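You operate a simulated robot arm through the tools that you are given. There is no shell and no other tool. Be economical: measure what you need, move in short steps, check, and stop when the job is done.

You are at the controls of a simulated two-armed robot. One attempt, no reset.

## Task
Take the brass valve body with the blue collar on the top of the long pale grey bench and put it away on the ledge of the sizing station. Take the orange sanding sleeve and put it on the shelf of the assembly bench. Put one of the rough tap bodies from the top of the yellow-topped stand on the top of the blue-topped stand. Take the dirty filter element and leave it on the top of the yellow-topped stand. Take the yellow cloth pad and put it on top of the green wiping block. Take the yellow tag and leave it on the black mat under the lamp hood. Do these in any order. Set down upright: brass valve body with the blue collar, rough tap body, dirty filter element, yellow cloth pad.

It is judged by the outcome, as a careful person would: the job done as asked, and still so three seconds after it is handed in. It fails if anything else is knocked over, pushed out of place, dropped, spilled or broken. Flat cloth is picked up by pressing the open fingertips on it (5 to 10 N) and closing them slowly along it; thin cloth reads only 2 to 8 mm in the jaws.

## Robot
Two 7-joint arms with two-finger parallel grippers on one trunk, on a base that drives. Base frame: it is fixed to the floor where the robot stands at the start and does not move with it; the origin is under the middle of the robot, x ahead of it, y to its left, z up. Readings come in mm, degrees, newtons and seconds.
The left shoulder is at the start at [60, 147, 543], the right one opposite. With the tool pointing down near the work surface each hand reaches from about 100 to 680 mm from the robot's upright axis, wherever it stands, measured 20 degrees to its own side. Places, roughly: black mat under the lamp hood (20x17 cm) [3400, -140, 880]; brass valve body with the blue col (4x4x7 cm) [500, 100, 900]; dirty filter element (5x5x11 cm) [1800, -4100, 900]; green wiping block (6x5x5 cm) [500, 400, 900]; ledge of the sizing station (29x25 cm) [9080, -1840, 840]; orange sanding sleeve [1000, -4500, 750]; rough tap body [250, -4500, 750]; shelf of the assembly bench [2000, -4400, 300]; top of the blue-topped stand [3400, -4500, 700]; top of the yellow-topped stand [600, -4500, 700]; yellow cloth pad (5x3x5 cm) [700, 400, 900]; yellow tag [1500, -250, 1000]. Payload 3.43 kg a hand.
Tool frame (each hand has its own): the origin (TCP) lies between the finger pads and is the grasp point; the fingertips stand 30 mm ahead of it; z points along the fingers, y is the line along which they close. Largest opening 94 mm; finger width 28, thickness 10; the body of the gripper, 50 by 96 mm, starts 55 mm behind the TCP.
Orientation is that of the tool frame in the base frame, as a unit quaternion [w, x, y, z]. With the fingers straight down and closing along the base's y, the tool's x points along the base's -x, its y along +y and its z along -z.

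## Interface
- The arms move only by the tool apply_moves. It takes "left_moves", "right_moves" or both (then of equal length, played together; a hand with none holds still); each is a list that holds one entry, the list of rows, each a list of 6 numbers: the shift along the base's x, y, z in mm, then the turn, a rotation vector about the base's x, y, z in degrees. In form: [[[dx, dy, dz, wx, wy, wz], ...]]. A call has 1 to 20 rows; each row shifts and turns the commanded pose from where the row before left it. "left_gripper" and "right_gripper" are, for a hand that has rows, the gripper command, from -1 (fully open) to 1 (shut), values between in proportion, set as the call begins (left out, the last holds). A row lasts 0.2 s, in which the tool goes at most 50 mm and 8.6 degrees; a call with a longer step from one row to the next is refused whole, and so is a gripper value outside its range. Where a pose cannot be reached the arm comes as near as it can. A force on the tool above 40 N (or 10 N above the force at the start of the call, whichever is more), or a blocked arm, ends the call early, and 0.2 s more pass. Each finger travels about 72 mm/s and halts on what it meets, pressing with about 26 N; the grip force reading is that of the motor and also rises with nothing between the fingers. The clock runs only during rows and for 0.2 s after the last one: add rows that do not move to give the fingers time. The reply holds the time, the measured pose of the TCP, the force on the tool along the base axes, the opening and the grip force, in the units named above and with some noise, with the torque about the TCP (base axes, N m) and any sound that the robot's microphone picked up.
- Cameras (640 x 400 px; columns grow to the right, rows downward): "scene" is now at [57.6, 24.7, 1188.2]; the picture's right is [0.27, -0.96, 0.00], its down [-0.43, -0.12, -0.89] and it looks along [0.86, 0.24, -0.45] (base axes); focal length 268 px, centre (320, 200). "left" rides on the left gripper at [76, -14, -103] in its tool frame; the picture's right is [0.18, 0.98, 0.00], its down [-0.75, 0.14, -0.64] and it looks along [-0.63, 0.12, 0.77] (tool axes); focal length 243 px, centre (320, 200). "right" rides on the right gripper at [76, 14, -103] in its tool frame; the picture's right is [-0.18, 0.98, 0.00], its down [-0.75, -0.14, -0.64] and it looks along [-0.63, -0.12, 0.77] (tool axes); focal length 243 px, centre (320, 200). There is no depth. A picture from a camera that has moved, and an enlarged one, comes with that camera's place and axes in the base frame and with its lens.
- get_image(camera): a new picture of that camera. The clock stands still meanwhile.
- slide_trunk(by): slides the trunk up (or, below 0, down) by that many mm; the arms and the scene camera ride with it, the base frame stays. It gives what a move gives, with no picture.
- roll_base(legs): drives the robot by 1 to 6 legs, each [ahead, left, turn to the left] in mm, mm and degrees, along the robot's own axes; the way and the turn of a leg run together, so that a leg with both is an arc; at most 1500 mm and 180 degrees a leg. The arms and the cameras ride along, it lands a little off, and it stops where it bumps. It gives what a move gives.
- aim_head(pan, tilt): turns the head with the scene camera to pan (to the left, within 86 degrees either way) and tilt (down, from -29 to 69), counted from straight ahead of the robot. It gives what a move gives.
- close_up(camera, box): a new picture of the part [left, top, right, bottom] of that camera's present view, enlarged. The clock stands still meanwhile.
- job_done(): hands the job in; it is judged then, once.

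Work in short steps. Places have to be worked out from the pictures, the camera data and where the tool is seen: move nearer, look again, correct. Check each grasp and each placing, and mend what went wrong. You have 186 turns and 154 pictures in all, those below and enlarged ones among them. Open the grippers and draw the arms clear of the work before you hand the job in, unless the task says otherwise; then end with one line.

The tools are called after "Emit:" as name(argument=value, ...) on one line, values as JSON. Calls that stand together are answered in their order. apply_moves: Moves the arms, as the interface text tells. Its arguments: {"type":"object","properties":{"left_moves":{"type":"array","items":{"type":"array","items":{"type":"array","items":{"type":"number"}}}},"left_gripper":{"type":"number"},"right_moves":{"type":"array","items":{"type":"array","items":{"type":"array","items":{"type":"number"}}}},"right_gripper":{"type":"number"}},"required":[]} The other tools are called the same way: slide_trunk (by) slides the trunk up or down; roll_base (legs) drives the base; aim_head (pan, tilt) turns the head that bears the scene camera; get_image (camera) takes a picture; close_up (camera, box) takes an enlarged picture of a part of a camera's view; job_done () hands the job in.

At the start:

```text
t: 0.0
left_tcp_pos: [304.0, 332.9, 998.7]
left_ee_rot: [0.001, 0.0, 1.0, 0.001]
left_ft_force: [-1.0, 0.6, 0.3]
left_wrist_torque: [0.01, 0.03, 0.01]
left_width: 94.1
left_grasp_force: 0.0
right_tcp_pos: [311.9, 4.4, 999.3]
right_ee_rot: [0.001, 0.0, 1.0, 0.001]
right_ft_force: [0.0, -0.1, 0.1]
right_wrist_torque: [0.0, 0.01, 0.03]
right_width: 93.9
right_grasp_force: 0.0
trunk travel left (down, up): [-250.0, 0.0]
robot x, y, heading: [3.4, 2.9, -0.2]
head pan, tilt: [15.4, 26.6]
```

scene: 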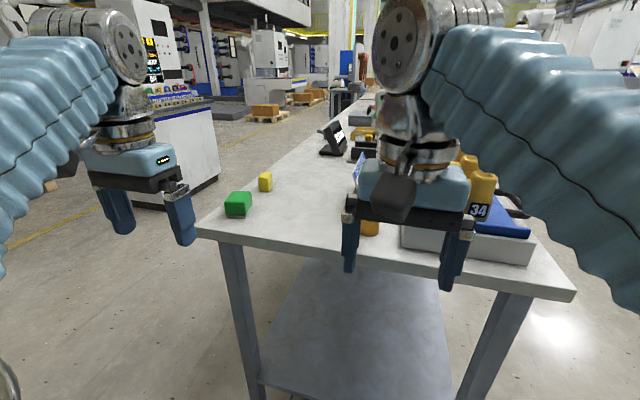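
right: 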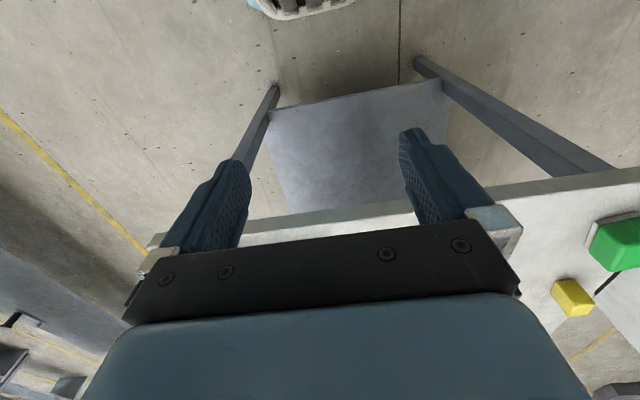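
left: 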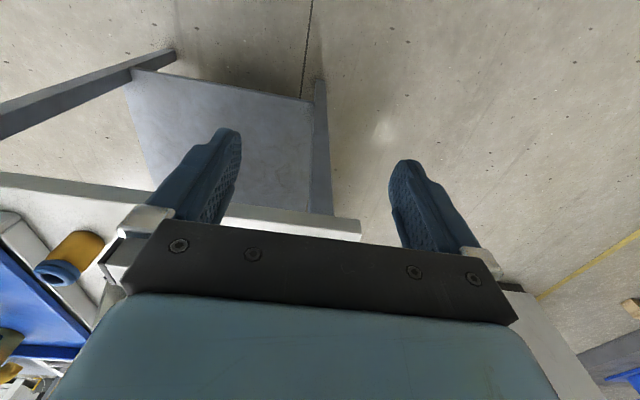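

I start by getting a closer look at the items on the bench in front of me.

Emit:
close_up(camera="scene", box=[200, 90, 360, 250])

Emit:
close_up(camera="scene", box=[320, 80, 560, 280])

```text
2.50 times, centred on (280, 170) of scene
camera zoom: at [57.6, 24.7, 1188.2], right [0.27, -0.96, 0.0], down [-0.43, -0.12, -0.89], along [0.86, 0.24, -0.45], focal length 671 px, centre (420, 275)
```

zoom: 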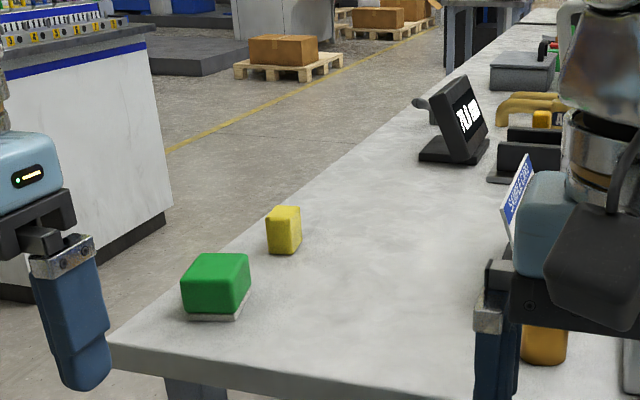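

```text
2.00 times, centred on (440, 180) of scene
camera zoom: at [57.6, 24.7, 1188.2], right [0.27, -0.96, 0.0], down [-0.43, -0.12, -0.89], along [0.86, 0.24, -0.45], focal length 537 px, centre (80, 240)
```

zoom: 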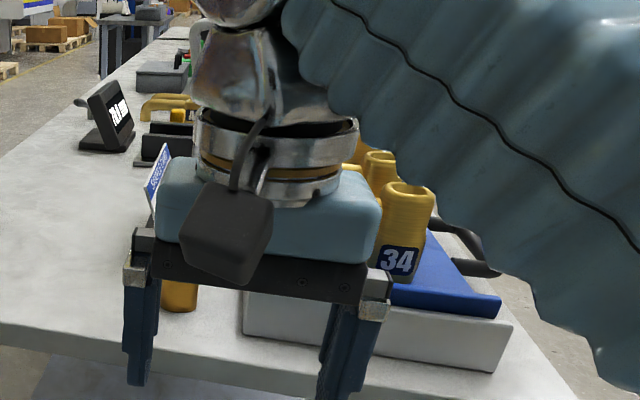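

The pad triangulates to about (706,371,886) and the green block to (573,380,876). I move the left hand above the pad to look at it from there.

Emit:
apply_moves(left_moves=[[[45, 5, 0, 0, 0, 0], [45, 5, 0, 0, 0, 0], [45, 5, 0, 0, 0, 0], [45, 5, 0, 0, 0, 0], [45, 5, 0, 0, 0, 0], [45, 5, 0, 0, 0, 0], [45, 5, 0, 0, 0, 0], [0, 0, 0, 0, 0, 0]]], left_gripper=-1)

Emit:
get_image(camera="left")

Emit:
get_image(camera="scene")

```text
t: 1.8
left_tcp_pos: [431.6, 341.2, 975.2]
left_ee_rot: [0.002, -0.001, 1.0, 0.0]
left_ft_force: [0.1, 0.3, 0.0]
left_wrist_torque: [0.01, 0.05, -0.02]
left_width: 94.0
left_grasp_force: 0.1
left hand out of reach, approached as far as the arm can: row 2, 3, 4, 5, 6, 7
right_tcp_pos: [310.8, 3.5, 998.9]
right_ee_rot: [0.001, 0.0, 1.0, 0.001]
right_ft_force: [-1.1, -0.3, 0.7]
right_wrist_torque: [-0.01, 0.01, 0.0]
right_width: 94.0
right_grasp_force: 0.1
trunk travel left (down, up): [-250.0, 0.0]
robot x, y, heading: [1.7, -4.6, 0.2]
head pan, tilt: [15.4, 26.6]
```

```text
148 pictures are left
camera left: at [353.7, 326.5, 1077.3], right [-0.18, 0.98, 0.0], down [0.75, 0.14, 0.64], along [0.63, 0.12, -0.76], focal length 243 px, centre (320, 200)
```

left: 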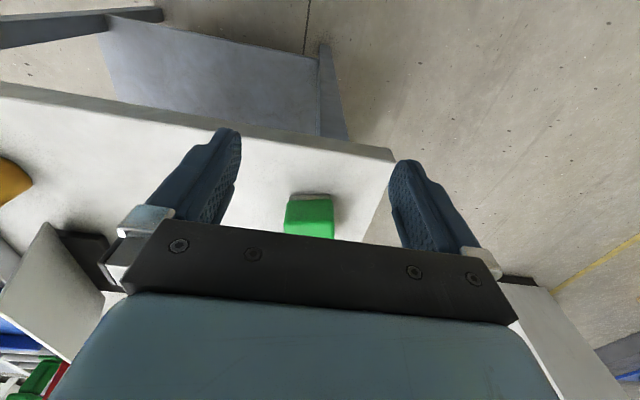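

```text
147 pictures are left
camera scene: at [57.6, 24.7, 1188.2], right [0.27, -0.96, 0.0], down [-0.43, -0.12, -0.89], along [0.86, 0.24, -0.45], focal length 268 px, centre (320, 200)
```

scene: 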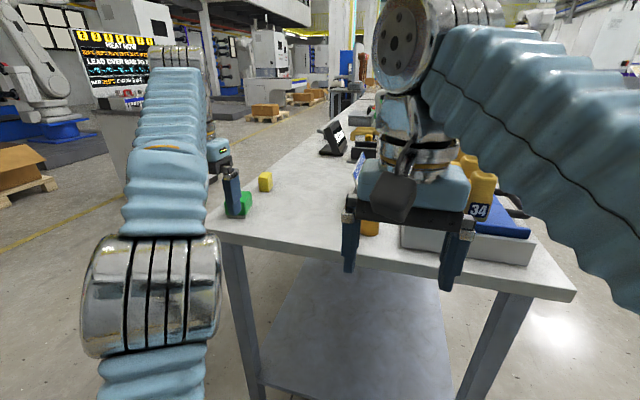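

The reach at this height is short, so I draw the right hand back a bit and drive 170 mm closer to the bench (near edge at x≈470).

Emit:
apply_moves(right_moves=[[[-40, 0, 10, 0, 0, 0], [-40, 0, 10, 0, 0, 0], [-30, 0, 10, 0, 0, 0], [0, 0, 0, 0, 0, 0]]], left_moves=[[[-25, 0, 20, 0, 0, 0], [-25, 0, 10, 0, 0, 0], [-20, 0, 10, 0, 0, 0], [0, 0, 0, 0, 0, 0]]])

Emit:
roll_base(legs=[[170, 0, 0]])

Emit:
get_image(camera="scene")

Emit:
get_image(camera="left")

```text
t: 2.8
left_tcp_pos: [404.5, 339.4, 990.5]
left_ee_rot: [0.005, 0.0, 1.0, 0.001]
left_ft_force: [-0.8, 0.2, 0.2]
left_wrist_torque: [-0.02, -0.01, -0.03]
left_width: 93.9
left_grasp_force: 0.1
left hand out of reach, approached as far as the arm can: row 1, 2, 3
right_tcp_pos: [270.3, 2.5, 1004.8]
right_ee_rot: [0.004, 0.0, 1.0, 0.005]
right_ft_force: [0.3, -0.4, 0.1]
right_wrist_torque: [0.0, 0.01, -0.01]
right_width: 94.4
right_grasp_force: 0.1
right hand out of reach, approached as far as the arm can: row 1, 2, 3
trunk travel left (down, up): [-250.0, 0.0]
robot x, y, heading: [1.2, 3.6, 0.0]
head pan, tilt: [15.4, 26.6]
```

```text
t: 4.3
left_tcp_pos: [576.2, 340.0, 990.5]
left_ee_rot: [0.004, -0.001, 1.0, 0.001]
left_ft_force: [-0.5, 0.2, 0.5]
left_wrist_torque: [0.02, -0.01, -0.02]
left_width: 93.6
left_grasp_force: 0.1
right_tcp_pos: [442.3, 2.7, 1005.7]
right_ee_rot: [0.005, -0.001, 1.0, 0.004]
right_ft_force: [-1.1, 0.0, -1.1]
right_wrist_torque: [0.0, -0.03, -0.01]
right_width: 93.8
right_grasp_force: 0.0
trunk travel left (down, up): [-250.0, 0.0]
robot x, y, heading: [173.5, -3.8, 0.3]
head pan, tilt: [15.4, 26.6]
```

```text
146 pictures are left
camera scene: at [230.7, 24.9, 1188.2], right [0.27, -0.96, 0.0], down [-0.43, -0.12, -0.89], along [0.86, 0.24, -0.45], focal length 268 px, centre (320, 200)
```

scene: 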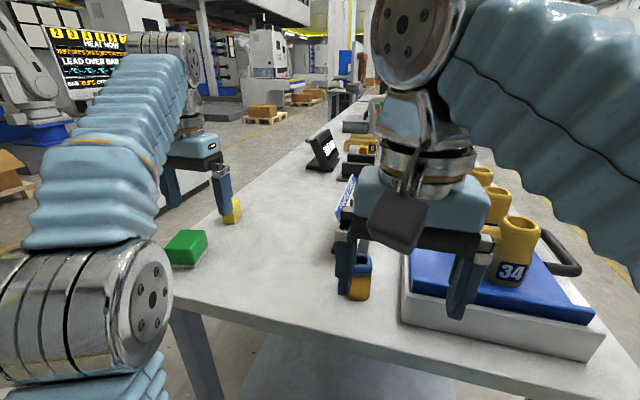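

```text
145 pictures are left
camera left: at [499.5, 325.7, 1091.6], right [-0.19, 0.98, 0.0], down [0.75, 0.14, 0.65], along [0.64, 0.12, -0.76], focal length 243 px, centre (320, 200)
```

left: 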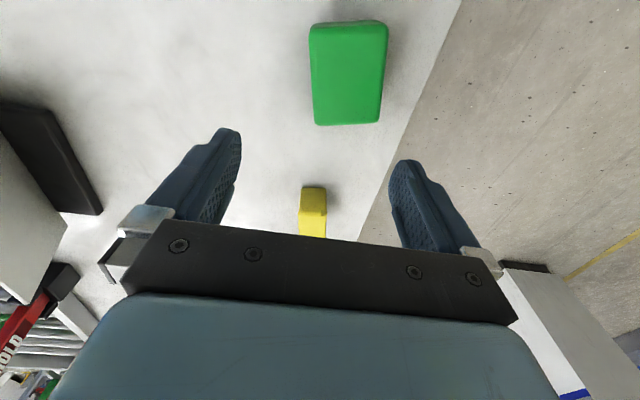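

I need to know how much room the base has before going closer, so I tilt the head down to look.

Emit:
aim_head(pan=0, tilt=65)

Emit:
get_image(camera="scene")

```text
t: 5.3
left_tcp_pos: [577.8, 340.5, 990.2]
left_ee_rot: [0.003, -0.001, 1.0, 0.001]
left_ft_force: [0.1, -0.2, 0.6]
left_wrist_torque: [0.0, 0.0, 0.01]
left_width: 93.9
left_grasp_force: 0.0
right_tcp_pos: [443.6, 2.4, 1005.8]
right_ee_rot: [0.005, 0.001, 1.0, 0.004]
right_ft_force: [-0.9, -0.4, 0.4]
right_wrist_torque: [0.02, -0.04, 0.0]
right_width: 93.9
right_grasp_force: 0.0
trunk travel left (down, up): [-250.0, 0.0]
robot x, y, heading: [174.8, 2.5, 0.3]
head pan, tilt: [0.0, 65.0]
```

```text
144 pictures are left
camera scene: at [203.3, 0.5, 1135.3], right [0.0, -1.0, 0.0], down [-0.91, 0.0, -0.42], along [0.42, 0.0, -0.91], focal length 268 px, centre (320, 200)
```

scene: 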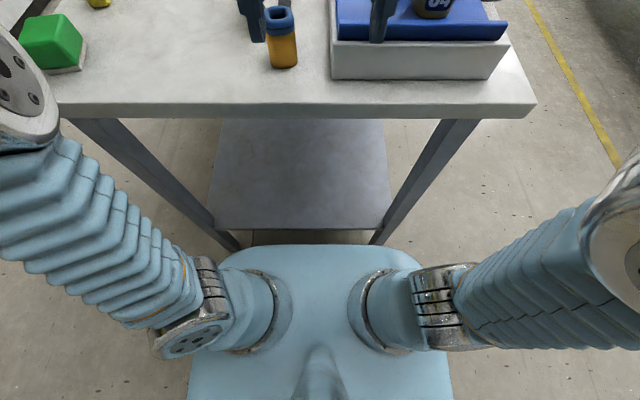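

Trunk front is ~100 mm from the bench edge. I drive 65 mm more, then lift the picture of the left hand over the pad.

Emit:
roll_base(legs=[[65, 0, 0]])

Emit:
aim_head(pan=25, tilt=45)

Emit:
get_image(camera="scene")

Emit:
get_image(camera="left")

```text
t: 6.3
left_tcp_pos: [642.2, 339.4, 989.6]
left_ee_rot: [0.004, 0.0, 1.0, 0.0]
left_ft_force: [0.2, 0.0, 0.0]
left_wrist_torque: [-0.05, 0.0, 0.0]
left_width: 94.2
left_grasp_force: 0.0
right_tcp_pos: [507.5, 3.3, 1004.8]
right_ee_rot: [0.005, 0.0, 1.0, 0.005]
right_ft_force: [0.0, -0.4, 0.6]
right_wrist_torque: [0.0, 0.0, 0.0]
right_width: 94.2
right_grasp_force: 0.1
trunk travel left (down, up): [-250.0, 0.0]
robot x, y, heading: [239.7, 2.1, -0.1]
head pan, tilt: [0.0, 65.0]
```

```text
t: 7.2
left_tcp_pos: [642.5, 339.6, 990.4]
left_ee_rot: [0.003, 0.0, 1.0, 0.001]
left_ft_force: [0.4, -0.8, -0.2]
left_wrist_torque: [0.01, 0.02, -0.01]
left_width: 94.1
left_grasp_force: 0.1
right_tcp_pos: [507.8, 2.6, 1005.7]
right_ee_rot: [0.004, 0.0, 1.0, 0.003]
right_ft_force: [-0.4, 0.8, 0.0]
right_wrist_torque: [0.0, 0.0, 0.01]
right_width: 94.3
right_grasp_force: 0.0
trunk travel left (down, up): [-250.0, 0.0]
robot x, y, heading: [235.7, 0.4, 0.0]
head pan, tilt: [25.0, 45.0]
```

```text
143 pictures are left
camera scene: at [281.2, 34.9, 1160.2], right [0.42, -0.91, 0.0], down [-0.64, -0.3, -0.71], along [0.64, 0.3, -0.71], focal length 268 px, centre (320, 200)
```

scene: 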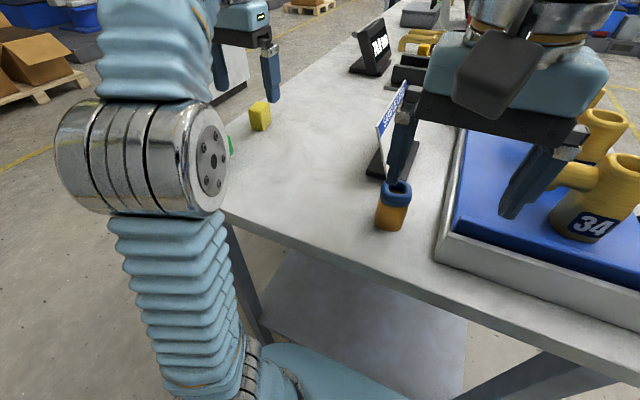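

```text
142 pictures are left
camera left: at [564.9, 325.7, 1091.5], right [-0.18, 0.98, 0.0], down [0.75, 0.14, 0.65], along [0.64, 0.12, -0.76], focal length 243 px, centre (320, 200)
```

left: 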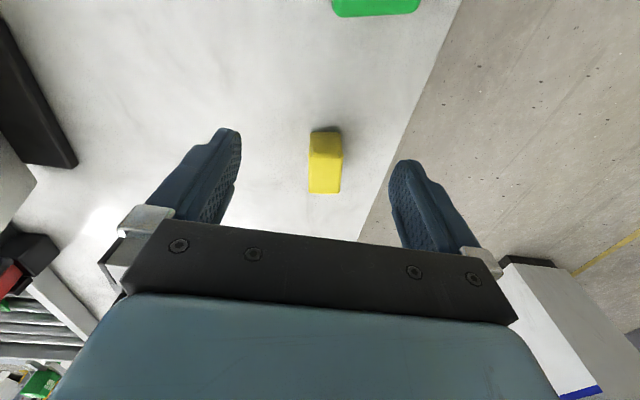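

Pad at about (675,350), top ≈925. I move over it and go down partway.

Emit:
apply_moves(left_moves=[[[17, 5, 0, 0, 0, 0], [16, 5, -10, 0, 0, 0], [0, 0, -20, 0, 0, 0], [0, 0, -20, 0, 0, 0], [0, 0, 0, 0, 0, 0]]])

Emit:
get_image(camera="left")

Emit:
close_up(camera="scene", box=[200, 40, 360, 160])

```text
t: 8.4
left_tcp_pos: [668.5, 346.4, 933.7]
left_ee_rot: [0.003, 0.0, 1.0, 0.001]
left_ft_force: [-1.1, -0.7, 0.5]
left_wrist_torque: [0.0, -0.01, -0.03]
left_width: 94.1
left_grasp_force: 0.2
left hand out of reach, approached as far as the arm can: row 1, 2
right_tcp_pos: [507.7, 2.4, 1005.7]
right_ee_rot: [0.005, 0.0, 1.0, 0.005]
right_ft_force: [-0.3, -0.7, -0.1]
right_wrist_torque: [-0.03, 0.03, -0.01]
right_width: 94.2
right_grasp_force: 0.2
trunk travel left (down, up): [-250.0, 0.0]
robot x, y, heading: [238.9, 0.4, 0.0]
head pan, tilt: [25.0, 45.0]
```

```text
141 pictures are left
camera left: at [591.6, 331.7, 1035.6], right [-0.18, 0.98, 0.0], down [0.75, 0.14, 0.65], along [0.64, 0.12, -0.76], focal length 243 px, centre (320, 200)
```

left: 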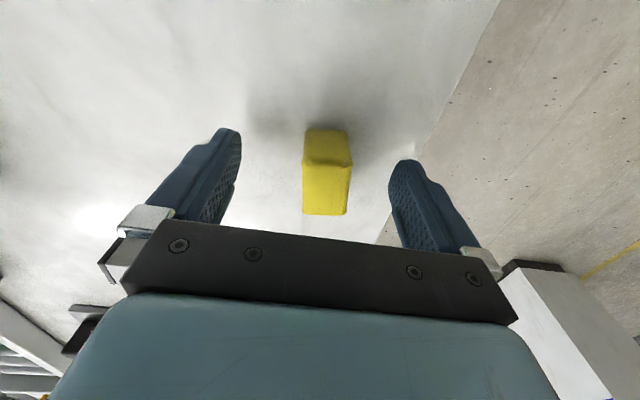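

```text
3.33 times, centred on (280, 100) of scene
camera zoom: at [281.2, 35.0, 1160.2], right [0.42, -0.91, 0.0], down [-0.64, -0.3, -0.71], along [0.64, 0.3, -0.71], focal length 895 px, centre (453, 533)
```

zoom: 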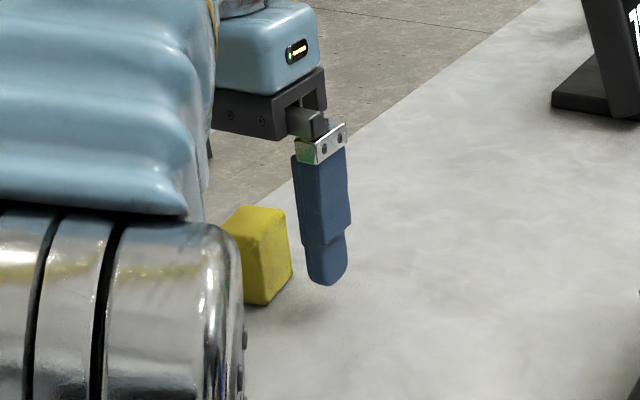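

Combining both views: bench top ≈870, pad centre ≈(685,351). I go down to z≈912 with a small forward correction.

Emit:
apply_moves(left_moves=[[[5, 2, -8, 0, 0, 0], [5, 2, -7, 0, 0, 0], [5, 0, -7, 0, 0, 0], [0, 0, 0, 0, 0, 0]]])

Emit:
get_image(camera="left")

```text
t: 9.4
left_tcp_pos: [682.4, 348.3, 912.9]
left_ee_rot: [0.004, 0.0, 1.0, 0.002]
left_ft_force: [-1.3, -0.3, 0.4]
left_wrist_torque: [0.02, 0.03, 0.03]
left_width: 94.0
left_grasp_force: 0.1
right_tcp_pos: [507.4, 2.8, 1005.0]
right_ee_rot: [0.005, 0.0, 1.0, 0.005]
right_ft_force: [-0.2, 0.2, 0.0]
right_wrist_torque: [-0.01, 0.0, 0.01]
right_width: 93.7
right_grasp_force: 0.1
trunk travel left (down, up): [-250.0, 0.0]
robot x, y, heading: [239.0, -2.3, 0.1]
head pan, tilt: [25.0, 45.0]
```

```text
139 pictures are left
camera left: at [604.6, 334.4, 1013.3], right [-0.18, 0.98, 0.0], down [0.75, 0.14, 0.65], along [0.64, 0.12, -0.76], focal length 243 px, centre (320, 200)
```

left: 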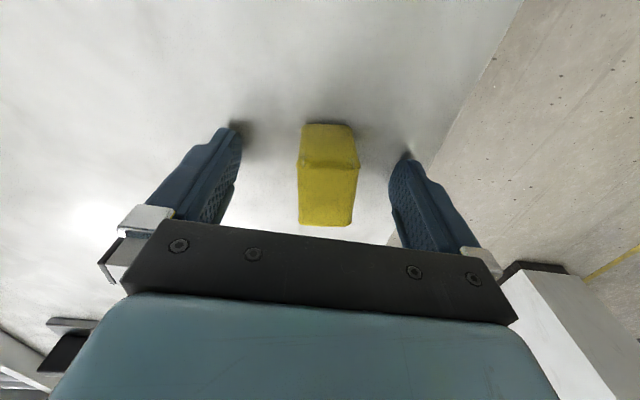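

The pad sits between the fingers; I close.

Emit:
apply_moves(left_moves=[[[0, 0, 0, 0, 0, 0], [0, 0, 0, 0, 0, 0], [0, 0, 0, 0, 0, 0], [0, 0, 0, 0, 0, 0], [0, 0, 0, 0, 0, 0], [0, 0, 0, 0, 0, 0]]], left_gripper=0.6)

Emit:
apply_moves(left_moves=[[[-5, 0, 20, 0, 0, 0], [-10, 0, 20, 0, 0, 0], [-10, 0, 20, 0, 0, 0], [0, 0, 0, 0, 0, 0]]])

Emit:
get_image(camera="left")

```text
t: 10.8
left_tcp_pos: [683.0, 347.6, 912.2]
left_ee_rot: [0.003, 0.0, 1.0, 0.001]
left_ft_force: [0.4, 1.5, 2.1]
left_wrist_torque: [0.03, 0.02, 0.01]
left_width: 33.9
left_grasp_force: 26.5
right_tcp_pos: [508.5, 2.0, 1005.6]
right_ee_rot: [0.004, 0.001, 1.0, 0.005]
right_ft_force: [0.0, 0.2, -0.1]
right_wrist_torque: [0.03, 0.02, -0.02]
right_width: 94.3
right_grasp_force: 0.1
trunk travel left (down, up): [-250.0, 0.0]
robot x, y, heading: [240.0, -1.9, -0.1]
head pan, tilt: [25.0, 45.0]
```

```text
t: 11.8
left_tcp_pos: [657.0, 346.9, 971.7]
left_ee_rot: [0.003, 0.0, 1.0, 0.001]
left_ft_force: [-0.6, -0.3, -0.3]
left_wrist_torque: [0.02, 0.0, 0.01]
left_width: 33.8
left_grasp_force: 26.5
right_tcp_pos: [508.7, 2.3, 1006.6]
right_ee_rot: [0.006, 0.0, 1.0, 0.005]
right_ft_force: [1.0, 0.2, -0.5]
right_wrist_torque: [0.04, 0.0, -0.02]
right_width: 93.6
right_grasp_force: 0.1
trunk travel left (down, up): [-250.0, 0.0]
robot x, y, heading: [239.2, -2.5, -0.1]
head pan, tilt: [25.0, 45.0]
```

```text
138 pictures are left
camera left: at [579.3, 333.8, 1074.1], right [-0.19, 0.98, 0.0], down [0.75, 0.14, 0.65], along [0.64, 0.12, -0.76], focal length 243 px, centre (320, 200)
```

left: 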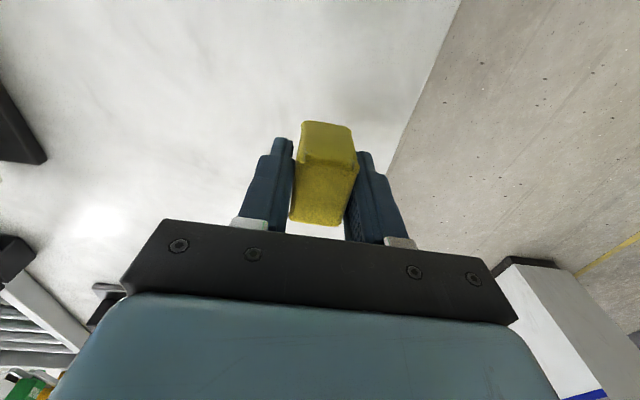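

Pad is held (34 mm). Green block centre is about (538,351); I raise and carry it there.

Emit:
apply_moves(left_moves=[[[-10, 0, 15, 0, 0, 0], [-30, 1, 5, 0, 0, 0], [-30, 1, 0, 0, 0, 0], [-30, 1, 0, 0, 0, 0], [-18, 1, 0, 0, 0, 0], [0, 0, 0, 0, 0, 0]]])

Emit:
get_image(camera="left")

Emit:
aim_head(pan=45, tilt=40)

Emit:
get_image(camera="scene")

```text
t: 13.2
left_tcp_pos: [537.9, 352.5, 994.0]
left_ee_rot: [0.002, -0.001, 1.0, 0.0]
left_ft_force: [0.4, 0.3, -0.1]
left_wrist_torque: [-0.01, -0.04, -0.02]
left_width: 33.8
left_grasp_force: 25.9
right_tcp_pos: [508.9, 2.6, 1005.9]
right_ee_rot: [0.005, 0.0, 1.0, 0.004]
right_ft_force: [-0.6, 1.3, 0.0]
right_wrist_torque: [0.01, 0.0, 0.02]
right_width: 93.9
right_grasp_force: 0.0
trunk travel left (down, up): [-250.0, 0.0]
robot x, y, heading: [241.1, -3.2, -0.0]
head pan, tilt: [25.0, 45.0]
```

```text
137 pictures are left
camera left: at [461.0, 338.6, 1095.5], right [-0.19, 0.98, 0.0], down [0.75, 0.14, 0.65], along [0.64, 0.12, -0.76], focal length 243 px, centre (320, 200)
```

left: 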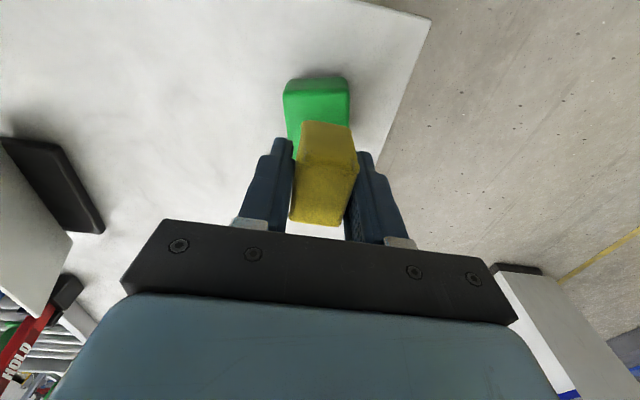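

```text
t: 14.0
left_tcp_pos: [540.1, 351.6, 994.3]
left_ee_rot: [0.003, 0.0, 1.0, 0.001]
left_ft_force: [-0.1, 0.3, -1.0]
left_wrist_torque: [0.0, -0.01, 0.01]
left_width: 33.5
left_grasp_force: 26.3
right_tcp_pos: [507.9, 3.2, 1004.7]
right_ee_rot: [0.005, 0.0, 1.0, 0.004]
right_ft_force: [-0.2, 0.9, 0.1]
right_wrist_torque: [-0.01, -0.01, 0.01]
right_width: 94.2
right_grasp_force: 0.1
trunk travel left (down, up): [-250.0, 0.0]
robot x, y, heading: [240.2, 1.6, -0.1]
head pan, tilt: [45.0, 40.0]
```

```text
136 pictures are left
camera scene: at [267.6, 60.7, 1167.5], right [0.71, -0.71, 0.0], down [-0.45, -0.45, -0.77], along [0.54, 0.54, -0.64], focal length 268 px, centre (320, 200)
```

scene: 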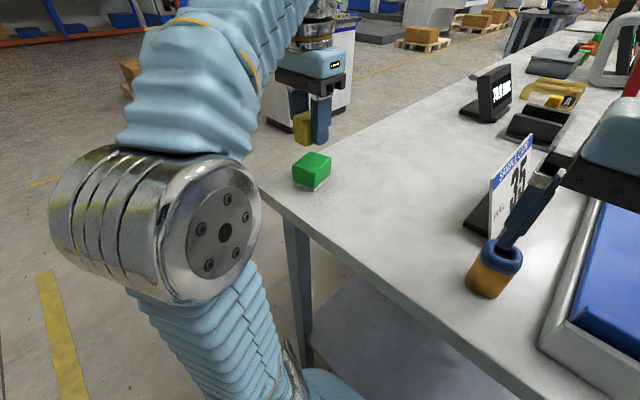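

Aligned within a few mm. I lower slowly toward contact.

Emit:
apply_moves(left_moves=[[[-1, 0, -10, 0, 0, 0], [0, 0, -8, 0, 0, 0], [0, 0, -4, 0, 0, 0], [0, 0, -3, 0, 0, 0], [0, 0, 0, 0, 0, 0]]])

Emit:
close_up(camera="scene", box=[250, 70, 410, 210])

```text
t: 15.2
left_tcp_pos: [538.7, 352.3, 968.6]
left_ee_rot: [0.004, 0.0, 1.0, 0.001]
left_ft_force: [0.3, 0.0, -0.7]
left_wrist_torque: [0.02, -0.01, 0.0]
left_width: 33.6
left_grasp_force: 26.1
right_tcp_pos: [507.6, 2.9, 1005.2]
right_ee_rot: [0.006, 0.001, 1.0, 0.003]
right_ft_force: [0.6, 0.4, -0.2]
right_wrist_torque: [0.02, 0.0, 0.01]
right_width: 94.0
right_grasp_force: 0.1
trunk travel left (down, up): [-250.0, 0.0]
robot x, y, heading: [235.9, -0.6, -0.0]
head pan, tilt: [45.0, 40.0]
```

```text
2.86 times, centred on (330, 140) of scene
camera zoom: at [267.6, 60.8, 1167.5], right [0.71, -0.71, 0.0], down [-0.45, -0.46, -0.77], along [0.54, 0.54, -0.64], focal length 767 px, centre (291, 371)
```

zoom: 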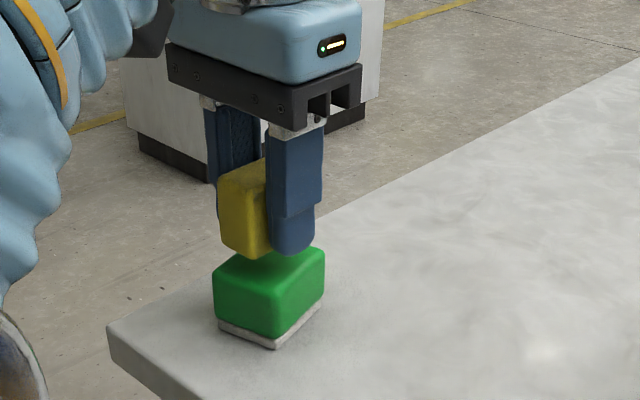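

Just above the block; I lower in small steps until I feel it.

Emit:
apply_moves(left_moves=[[[0, 0, -2, 0, 0, 0], [0, 0, -2, 0, 0, 0], [0, 0, -2, 0, 0, 0], [0, 0, 0, 0, 0, 0]]])

Emit:
close_up(camera="scene", box=[270, 100, 350, 200])

```text
t: 16.2
left_tcp_pos: [537.8, 352.9, 962.3]
left_ee_rot: [0.004, 0.0, 1.0, 0.001]
left_ft_force: [-0.1, 0.4, -0.3]
left_wrist_torque: [-0.01, 0.01, -0.01]
left_width: 33.9
left_grasp_force: 26.1
right_tcp_pos: [508.2, 2.0, 1004.8]
right_ee_rot: [0.006, 0.001, 1.0, 0.004]
right_ft_force: [1.1, 0.2, -0.5]
right_wrist_torque: [-0.02, -0.03, -0.01]
right_width: 93.8
right_grasp_force: 0.1
trunk travel left (down, up): [-250.0, 0.0]
robot x, y, heading: [240.0, 3.3, 0.1]
head pan, tilt: [45.0, 40.0]
```

```text
4.00 times, centred on (310, 150) of scene
camera zoom: at [267.6, 60.8, 1167.5], right [0.71, -0.71, 0.0], down [-0.45, -0.46, -0.77], along [0.54, 0.54, -0.64], focal length 1074 px, centre (360, 400)
```

zoom: 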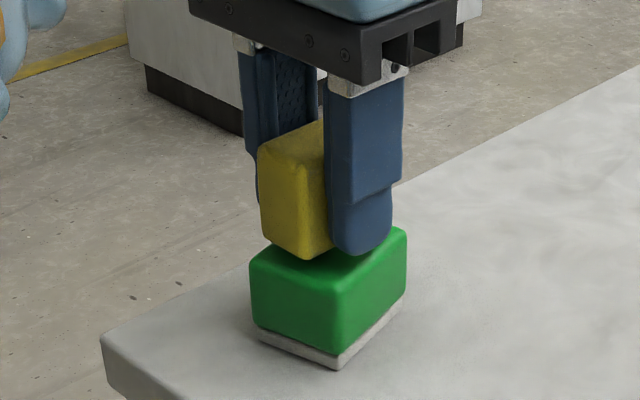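

No contact yet; continue downward in 2 mm steps.

Emit:
apply_moves(left_moves=[[[0, 0, -2, 0, 0, 0], [0, 0, -2, 0, 0, 0], [0, 0, 0, 0, 0, 0]]])

Emit:
apply_moves(left_moves=[[[0, 0, -2, 0, 0, 0], [0, 0, 0, 0, 0, 0]]])

Emit:
close_up(camera="scene", box=[270, 100, 350, 200])

```text
t: 17.0
left_tcp_pos: [539.5, 352.4, 957.7]
left_ee_rot: [0.003, -0.001, 1.0, 0.001]
left_ft_force: [-0.8, 1.1, -0.5]
left_wrist_torque: [0.0, 0.01, -0.04]
left_width: 33.6
left_grasp_force: 26.2
right_tcp_pos: [508.4, 1.8, 1005.5]
right_ee_rot: [0.005, 0.0, 1.0, 0.004]
right_ft_force: [-0.3, -0.2, 0.2]
right_wrist_torque: [-0.01, 0.01, 0.0]
right_width: 94.4
right_grasp_force: 0.1
trunk travel left (down, up): [-250.0, 0.0]
robot x, y, heading: [237.1, -0.1, 0.2]
head pan, tilt: [45.0, 40.0]
```

```text
t: 17.6
left_tcp_pos: [538.6, 352.3, 954.6]
left_ee_rot: [0.004, 0.0, 1.0, 0.0]
left_ft_force: [0.1, 1.3, 4.9]
left_wrist_torque: [-0.05, 0.03, -0.02]
left_width: 34.0
left_grasp_force: 25.7
right_tcp_pos: [508.3, 2.6, 1005.5]
right_ee_rot: [0.004, -0.001, 1.0, 0.004]
right_ft_force: [-0.4, -0.4, 1.3]
right_wrist_torque: [0.0, 0.0, 0.02]
right_width: 94.1
right_grasp_force: 0.0
trunk travel left (down, up): [-250.0, 0.0]
robot x, y, heading: [235.5, -1.7, 0.1]
head pan, tilt: [45.0, 40.0]
```

```text
4.00 times, centred on (310, 150) of scene
camera zoom: at [267.5, 60.6, 1167.6], right [0.71, -0.71, 0.0], down [-0.45, -0.45, -0.77], along [0.54, 0.54, -0.64], focal length 1074 px, centre (360, 400)
```

zoom: 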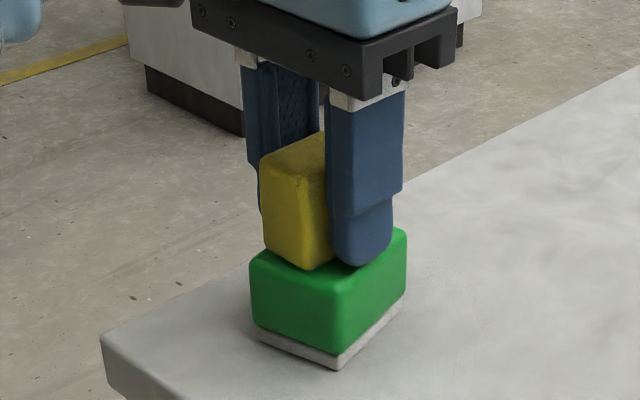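

Contact at 5 N with the pad centred on the block. I release gently and rise.

Emit:
apply_moves(left_moves=[[[0, 0, 0, 0, 0, 0], [0, 0, 0, 0, 0, 0], [0, 0, 0, 0, 0, 0], [0, 0, 0, 0, 0, 0], [0, 0, 0, 0, 0, 0]]], left_gripper=-0.6)

Emit:
apply_moves(left_moves=[[[0, 0, 15, 0, 0, 0], [0, 0, 20, 0, 0, 0], [0, 0, 15, 0, 0, 0], [0, 0, 0, 0, 0, 0]]])

Emit:
close_up(camera="scene", box=[270, 100, 350, 200])

Emit:
get_image(camera="left")

```text
t: 18.8
left_tcp_pos: [538.7, 354.8, 954.8]
left_ee_rot: [0.004, 0.0, 1.0, 0.001]
left_ft_force: [0.0, -0.4, -0.7]
left_wrist_torque: [0.01, -0.02, 0.02]
left_width: 75.1
left_grasp_force: 0.0
right_tcp_pos: [508.1, 2.9, 1005.0]
right_ee_rot: [0.005, 0.0, 1.0, 0.005]
right_ft_force: [0.1, -0.2, 0.5]
right_wrist_torque: [-0.01, 0.03, -0.01]
right_width: 94.0
right_grasp_force: 0.2
trunk travel left (down, up): [-250.0, 0.0]
robot x, y, heading: [239.0, 1.0, 0.3]
head pan, tilt: [45.0, 40.0]
```

```text
t: 19.8
left_tcp_pos: [539.3, 352.5, 997.5]
left_ee_rot: [0.004, 0.0, 1.0, 0.001]
left_ft_force: [-0.8, 0.5, -0.1]
left_wrist_torque: [0.0, -0.02, -0.01]
left_width: 75.2
left_grasp_force: 0.0
left hand out of reach, approached as far as the arm can: row 3
right_tcp_pos: [508.4, 3.2, 1005.1]
right_ee_rot: [0.006, 0.0, 1.0, 0.004]
right_ft_force: [-0.5, 0.2, 0.0]
right_wrist_torque: [0.0, 0.01, 0.03]
right_width: 93.9
right_grasp_force: 0.1
trunk travel left (down, up): [-250.0, 0.0]
robot x, y, heading: [240.1, 1.4, 0.2]
head pan, tilt: [45.0, 40.0]
```

```text
4.00 times, centred on (310, 150) of scene
camera zoom: at [267.6, 60.7, 1167.5], right [0.71, -0.71, 0.0], down [-0.45, -0.46, -0.77], along [0.54, 0.54, -0.64], focal length 1074 px, centre (360, 400)
```

zoom: 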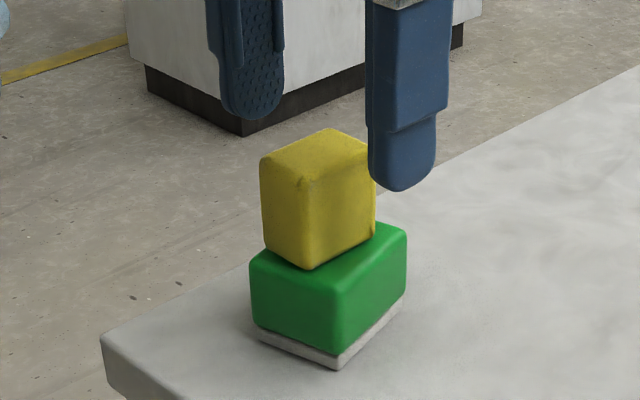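

```text
131 pictures are left
camera left: at [462.3, 339.1, 1099.3], right [-0.18, 0.98, 0.0], down [0.75, 0.14, 0.65], along [0.64, 0.12, -0.76], focal length 243 px, centre (320, 200)
```

left: 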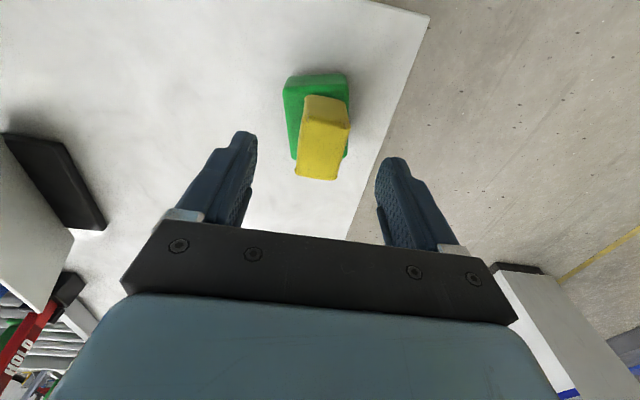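

Pad stands on the block. The valve body is at about (543,52). I back the left hand off and bring the right hand over the valve for a look.

Emit:
apply_moves(left_moves=[[[-30, 0, 0, 0, 0, 0], [-35, 0, 0, 0, 0, 0], [-35, 0, 0, 0, 0, 0], [-30, 0, 0, 0, 0, 0], [0, 0, 0, 0, 0, 0]]], right_moves=[[[12, 17, 0, 0, 0, 0], [12, 16, 0, 0, 0, 0], [11, 16, 0, 0, 0, 0], [0, 0, 0, 0, 0, 0], [0, 0, 0, 0, 0, 0]]], right_gripper=-0.7)

Emit:
get_image(camera="right")

Emit:
aim_head(pan=0, tilt=50)

Emit:
get_image(camera="scene")

```text
t: 21.0
left_tcp_pos: [414.9, 353.7, 995.3]
left_ee_rot: [0.003, 0.0, 1.0, 0.003]
left_ft_force: [-0.2, -0.6, -1.4]
left_wrist_torque: [-0.03, 0.01, -0.02]
left_width: 75.2
left_grasp_force: 0.1
left hand out of reach, approached as far as the arm can: row 4
right_tcp_pos: [531.2, 35.6, 1002.7]
right_ee_rot: [0.008, 0.0, 1.0, 0.006]
right_ft_force: [-0.6, -0.6, 0.4]
right_wrist_torque: [0.03, 0.01, 0.0]
right_width: 79.9
right_grasp_force: 0.0
right hand out of reach, approached as far as the arm can: row 2, 3
trunk travel left (down, up): [-250.0, 0.0]
robot x, y, heading: [237.3, 1.1, 0.0]
head pan, tilt: [45.0, 40.0]
```

```text
130 pictures are left
camera right: at [454.0, 48.5, 1105.3], right [0.18, 0.98, 0.02], down [0.74, -0.15, 0.65], along [0.64, -0.11, -0.76], focal length 243 px, centre (320, 200)
```

right: 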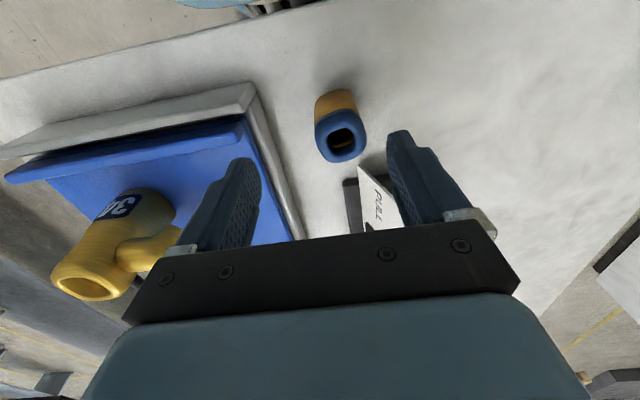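

```text
t: 22.2
left_tcp_pos: [415.5, 354.6, 995.6]
left_ee_rot: [0.004, 0.0, 1.0, 0.001]
left_ft_force: [0.3, -0.7, 0.2]
left_wrist_torque: [0.03, 0.0, 0.0]
left_width: 75.5
left_grasp_force: 0.1
right_tcp_pos: [530.5, 36.6, 1003.2]
right_ee_rot: [0.008, 0.0, 1.0, 0.007]
right_ft_force: [0.0, -0.7, -0.4]
right_wrist_torque: [0.03, 0.02, -0.04]
right_width: 80.0
right_grasp_force: 0.0
trunk travel left (down, up): [-250.0, 0.0]
robot x, y, heading: [236.4, 1.2, 0.3]
head pan, tilt: [0.0, 50.0]
```

```text
129 pictures are left
camera scene: at [284.5, 0.6, 1153.3], right [0.0, -1.0, 0.0], down [-0.77, 0.0, -0.64], along [0.64, 0.0, -0.77], focal length 268 px, centre (320, 200)
```

scene: 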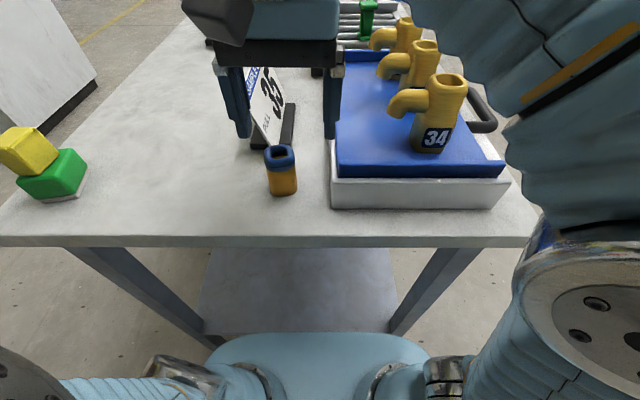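

Valve at (541,50), top ≈938. I move over it and descend partway.

Emit:
apply_moves(right_moves=[[[3, 4, -12, 0, 0, 0], [4, 4, -12, 0, 0, 0], [3, 5, -3, 0, 0, 0], [0, 0, 0, 0, 0, 0]]])

Emit:
get_image(camera="right")

```text
t: 23.2
left_tcp_pos: [416.1, 354.9, 995.4]
left_ee_rot: [0.004, 0.0, 1.0, 0.001]
left_ft_force: [-0.3, 0.4, -1.6]
left_wrist_torque: [0.02, 0.01, -0.01]
left_width: 75.1
left_grasp_force: 0.0
right_tcp_pos: [540.4, 48.1, 976.1]
right_ee_rot: [0.006, 0.001, 1.0, 0.003]
right_ft_force: [0.8, 0.3, 0.3]
right_wrist_torque: [0.03, -0.01, 0.02]
right_width: 79.6
right_grasp_force: 0.0
trunk travel left (down, up): [-250.0, 0.0]
robot x, y, heading: [238.3, 1.5, -0.0]
head pan, tilt: [0.0, 50.0]
```

```text
128 pictures are left
camera right: at [464.3, 61.3, 1079.0], right [0.18, 0.98, 0.01], down [0.75, -0.15, 0.65], along [0.64, -0.11, -0.76], focal length 243 px, centre (320, 200)
```

right: 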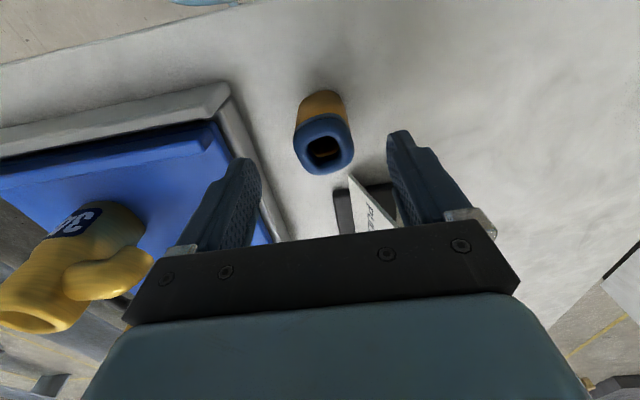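

Well aligned; descend to z≈908 and close on the body.

Emit:
apply_moves(right_moves=[[[0, 1, -15, 0, 0, 0], [0, 1, -15, 0, 0, 0], [0, 0, -15, 0, 0, 0], [0, 0, -15, 0, 0, 0], [0, 0, -8, 0, 0, 0], [0, 0, 0, 0, 0, 0]]])

Emit:
get_image(camera="right")

Emit:
get_image(camera="scene")

```text
t: 24.6
left_tcp_pos: [415.7, 355.1, 995.6]
left_ee_rot: [0.004, 0.0, 1.0, 0.002]
left_ft_force: [0.1, 0.4, -0.3]
left_wrist_torque: [0.01, 0.0, -0.02]
left_width: 75.2
left_grasp_force: 0.0
right_tcp_pos: [539.8, 51.2, 911.0]
right_ee_rot: [0.006, 0.001, 1.0, 0.004]
right_ft_force: [-0.1, 0.4, -0.2]
right_wrist_torque: [-0.01, 0.04, 0.01]
right_width: 79.9
right_grasp_force: 0.0
trunk travel left (down, up): [-250.0, 0.0]
robot x, y, heading: [235.6, -5.2, 0.0]
head pan, tilt: [0.0, 50.0]
```

```text
127 pictures are left
camera right: at [463.4, 64.0, 1013.7], right [0.18, 0.98, 0.01], down [0.75, -0.15, 0.65], along [0.64, -0.11, -0.76], focal length 243 px, centre (320, 200)
```

right: 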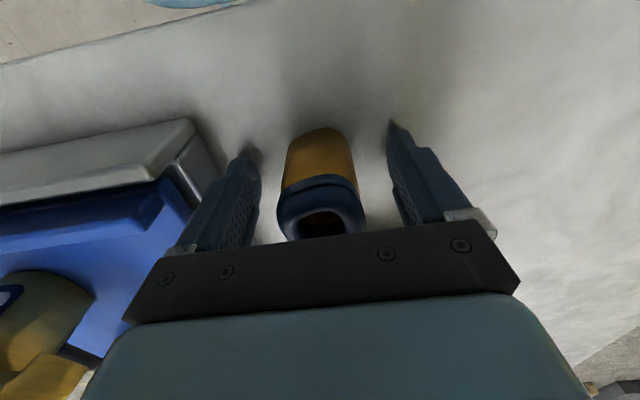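

```text
126 pictures are left
camera scene: at [284.5, 0.6, 1153.3], right [0.0, -1.0, 0.0], down [-0.77, 0.0, -0.64], along [0.64, 0.0, -0.77], focal length 268 px, centre (320, 200)
```

scene: 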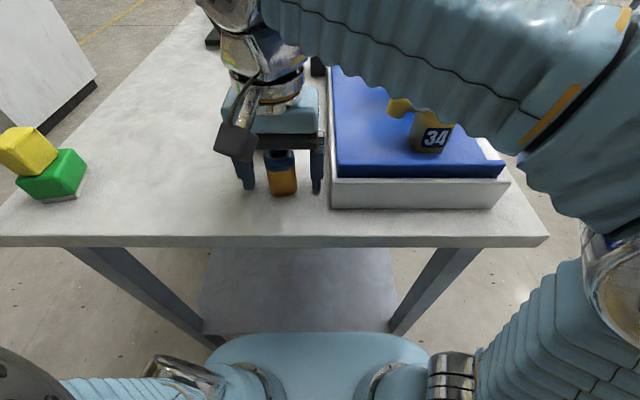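

Valve between the fingers; closing and lifting.

Emit:
apply_moves(right_moves=[[[0, 0, 0, 0, 0, 0], [0, 0, 0, 0, 0, 0], [0, 0, 0, 0, 0, 0], [0, 0, 0, 0, 0, 0], [0, 0, 0, 0, 0, 0]]], right_gripper=0.4)

Emit:
apply_moves(right_moves=[[[0, 0, 20, 0, 0, 0], [0, 0, 25, 0, 0, 0], [0, 0, 25, 0, 0, 0], [-10, -5, 10, 0, 0, 0], [0, 0, 0, 0, 0, 0]]])

Emit:
get_image(camera="scene")

```text
t: 25.8
left_tcp_pos: [416.9, 353.7, 995.4]
left_ee_rot: [0.004, 0.0, 1.0, 0.002]
left_ft_force: [0.6, -0.2, -0.6]
left_wrist_torque: [0.03, -0.01, -0.02]
left_width: 75.3
left_grasp_force: 0.1
right_tcp_pos: [540.9, 50.8, 911.4]
right_ee_rot: [0.005, 0.0, 1.0, 0.005]
right_ft_force: [0.5, 0.3, 1.0]
right_wrist_torque: [-0.06, 0.0, -0.01]
right_width: 39.5
right_grasp_force: 25.9
trunk travel left (down, up): [-250.0, 0.0]
robot x, y, heading: [240.7, 1.8, 0.2]
head pan, tilt: [0.0, 50.0]
```

```text
t: 27.0
left_tcp_pos: [416.4, 354.9, 996.4]
left_ee_rot: [0.004, 0.0, 1.0, 0.002]
left_ft_force: [0.7, -0.5, -0.7]
left_wrist_torque: [-0.04, 0.02, 0.02]
left_width: 75.1
left_grasp_force: 0.1
right_tcp_pos: [530.9, 45.0, 992.0]
right_ee_rot: [0.005, 0.0, 1.0, 0.004]
right_ft_force: [-1.2, -0.9, -3.2]
right_wrist_torque: [-0.01, -0.01, -0.01]
right_width: 39.6
right_grasp_force: 26.2
trunk travel left (down, up): [-250.0, 0.0]
robot x, y, heading: [238.6, 3.1, 0.2]
head pan, tilt: [0.0, 50.0]
```

```text
125 pictures are left
camera scene: at [284.6, 0.5, 1153.3], right [0.0, -1.0, 0.0], down [-0.77, 0.0, -0.64], along [0.64, 0.0, -0.77], focal length 268 px, centre (320, 200)
```

scene: 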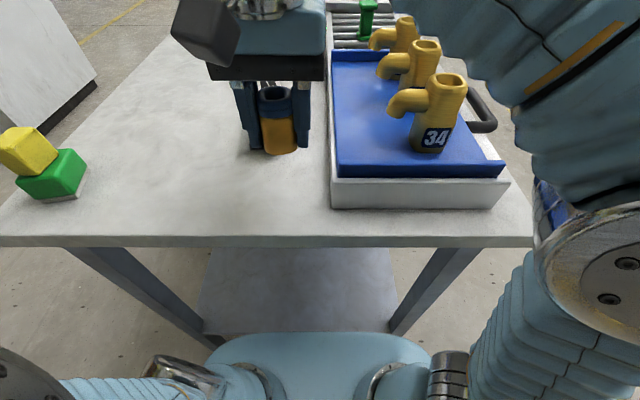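

Valve secured (39.5 mm). I back away from the bench and look around to the right to plan the drive.

Emit:
roll_base(legs=[[-350, 0, 0]])

Emit:
aim_head(pan=-25, tilt=15)

Emit:
get_image(camera="scene")

Emit:
aim_head(pan=-80, tilt=15)

Emit:
get_image(camera="scene")

```text
t: 29.3
left_tcp_pos: [54.8, 355.3, 995.1]
left_ee_rot: [0.005, 0.001, 1.0, 0.002]
left_ft_force: [0.6, -0.2, 0.3]
left_wrist_torque: [0.0, 0.02, -0.02]
left_width: 75.5
left_grasp_force: 0.1
right_tcp_pos: [167.2, 44.0, 991.6]
right_ee_rot: [0.005, 0.001, 1.0, 0.004]
right_ft_force: [0.1, -0.2, -2.6]
right_wrist_torque: [0.04, 0.02, 0.03]
right_width: 39.5
right_grasp_force: 26.0
trunk travel left (down, up): [-250.0, 0.0]
robot x, y, heading: [-123.3, 0.1, -0.1]
head pan, tilt: [0.0, 50.0]
```

```text
t: 30.3
left_tcp_pos: [54.5, 353.9, 994.9]
left_ee_rot: [0.003, 0.003, 1.0, 0.001]
left_ft_force: [-0.5, 0.7, -0.2]
left_wrist_torque: [-0.02, 0.01, -0.03]
left_width: 75.2
left_grasp_force: 0.0
right_tcp_pos: [166.9, 43.1, 991.1]
right_ee_rot: [0.005, 0.002, 1.0, 0.004]
right_ft_force: [0.6, -0.6, -4.2]
right_wrist_torque: [0.0, 0.01, -0.01]
right_width: 39.8
right_grasp_force: 26.2
trunk travel left (down, up): [-250.0, 0.0]
robot x, y, heading: [-123.9, 0.1, -0.3]
head pan, tilt: [-25.0, 15.0]
```

```text
124 pictures are left
camera scene: at [-71.0, -38.6, 1207.0], right [-0.43, -0.91, 0.0], down [-0.24, 0.11, -0.97], along [0.87, -0.41, -0.26], focal length 268 px, centre (320, 200)
```

scene: 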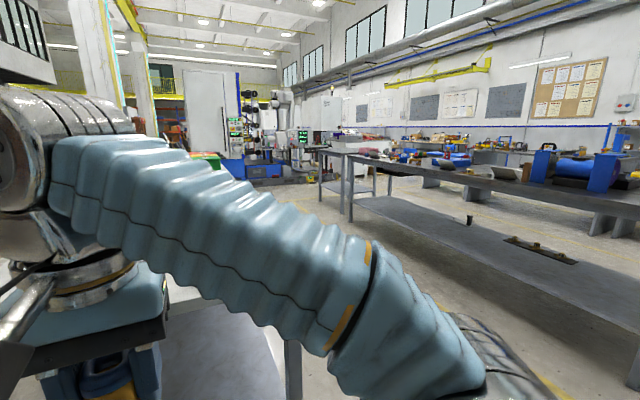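

```text
t: 31.5
left_tcp_pos: [54.2, 353.9, 995.1]
left_ee_rot: [0.004, 0.002, 1.0, 0.002]
left_ft_force: [-0.4, 0.2, -0.6]
left_wrist_torque: [0.01, -0.03, 0.01]
left_width: 75.1
left_grasp_force: 0.0
right_tcp_pos: [168.0, 44.6, 991.2]
right_ee_rot: [0.005, 0.001, 1.0, 0.003]
right_ft_force: [0.6, -0.5, -4.1]
right_wrist_torque: [-0.01, -0.01, -0.01]
right_width: 39.5
right_grasp_force: 25.9
trunk travel left (down, up): [-250.0, 0.0]
robot x, y, heading: [-122.2, 1.4, -0.3]
head pan, tilt: [-80.0, 15.0]
```

```text
123 pictures are left
camera scene: at [-139.6, -90.9, 1207.1], right [-0.99, -0.17, 0.0], down [-0.04, 0.26, -0.97], along [0.17, -0.95, -0.26], focal length 268 px, centre (320, 200)
```

scene: 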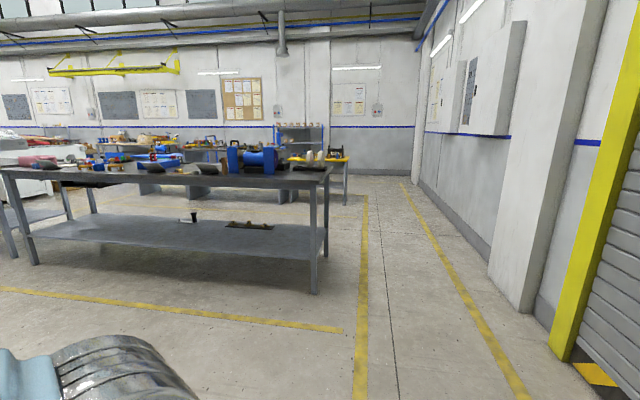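

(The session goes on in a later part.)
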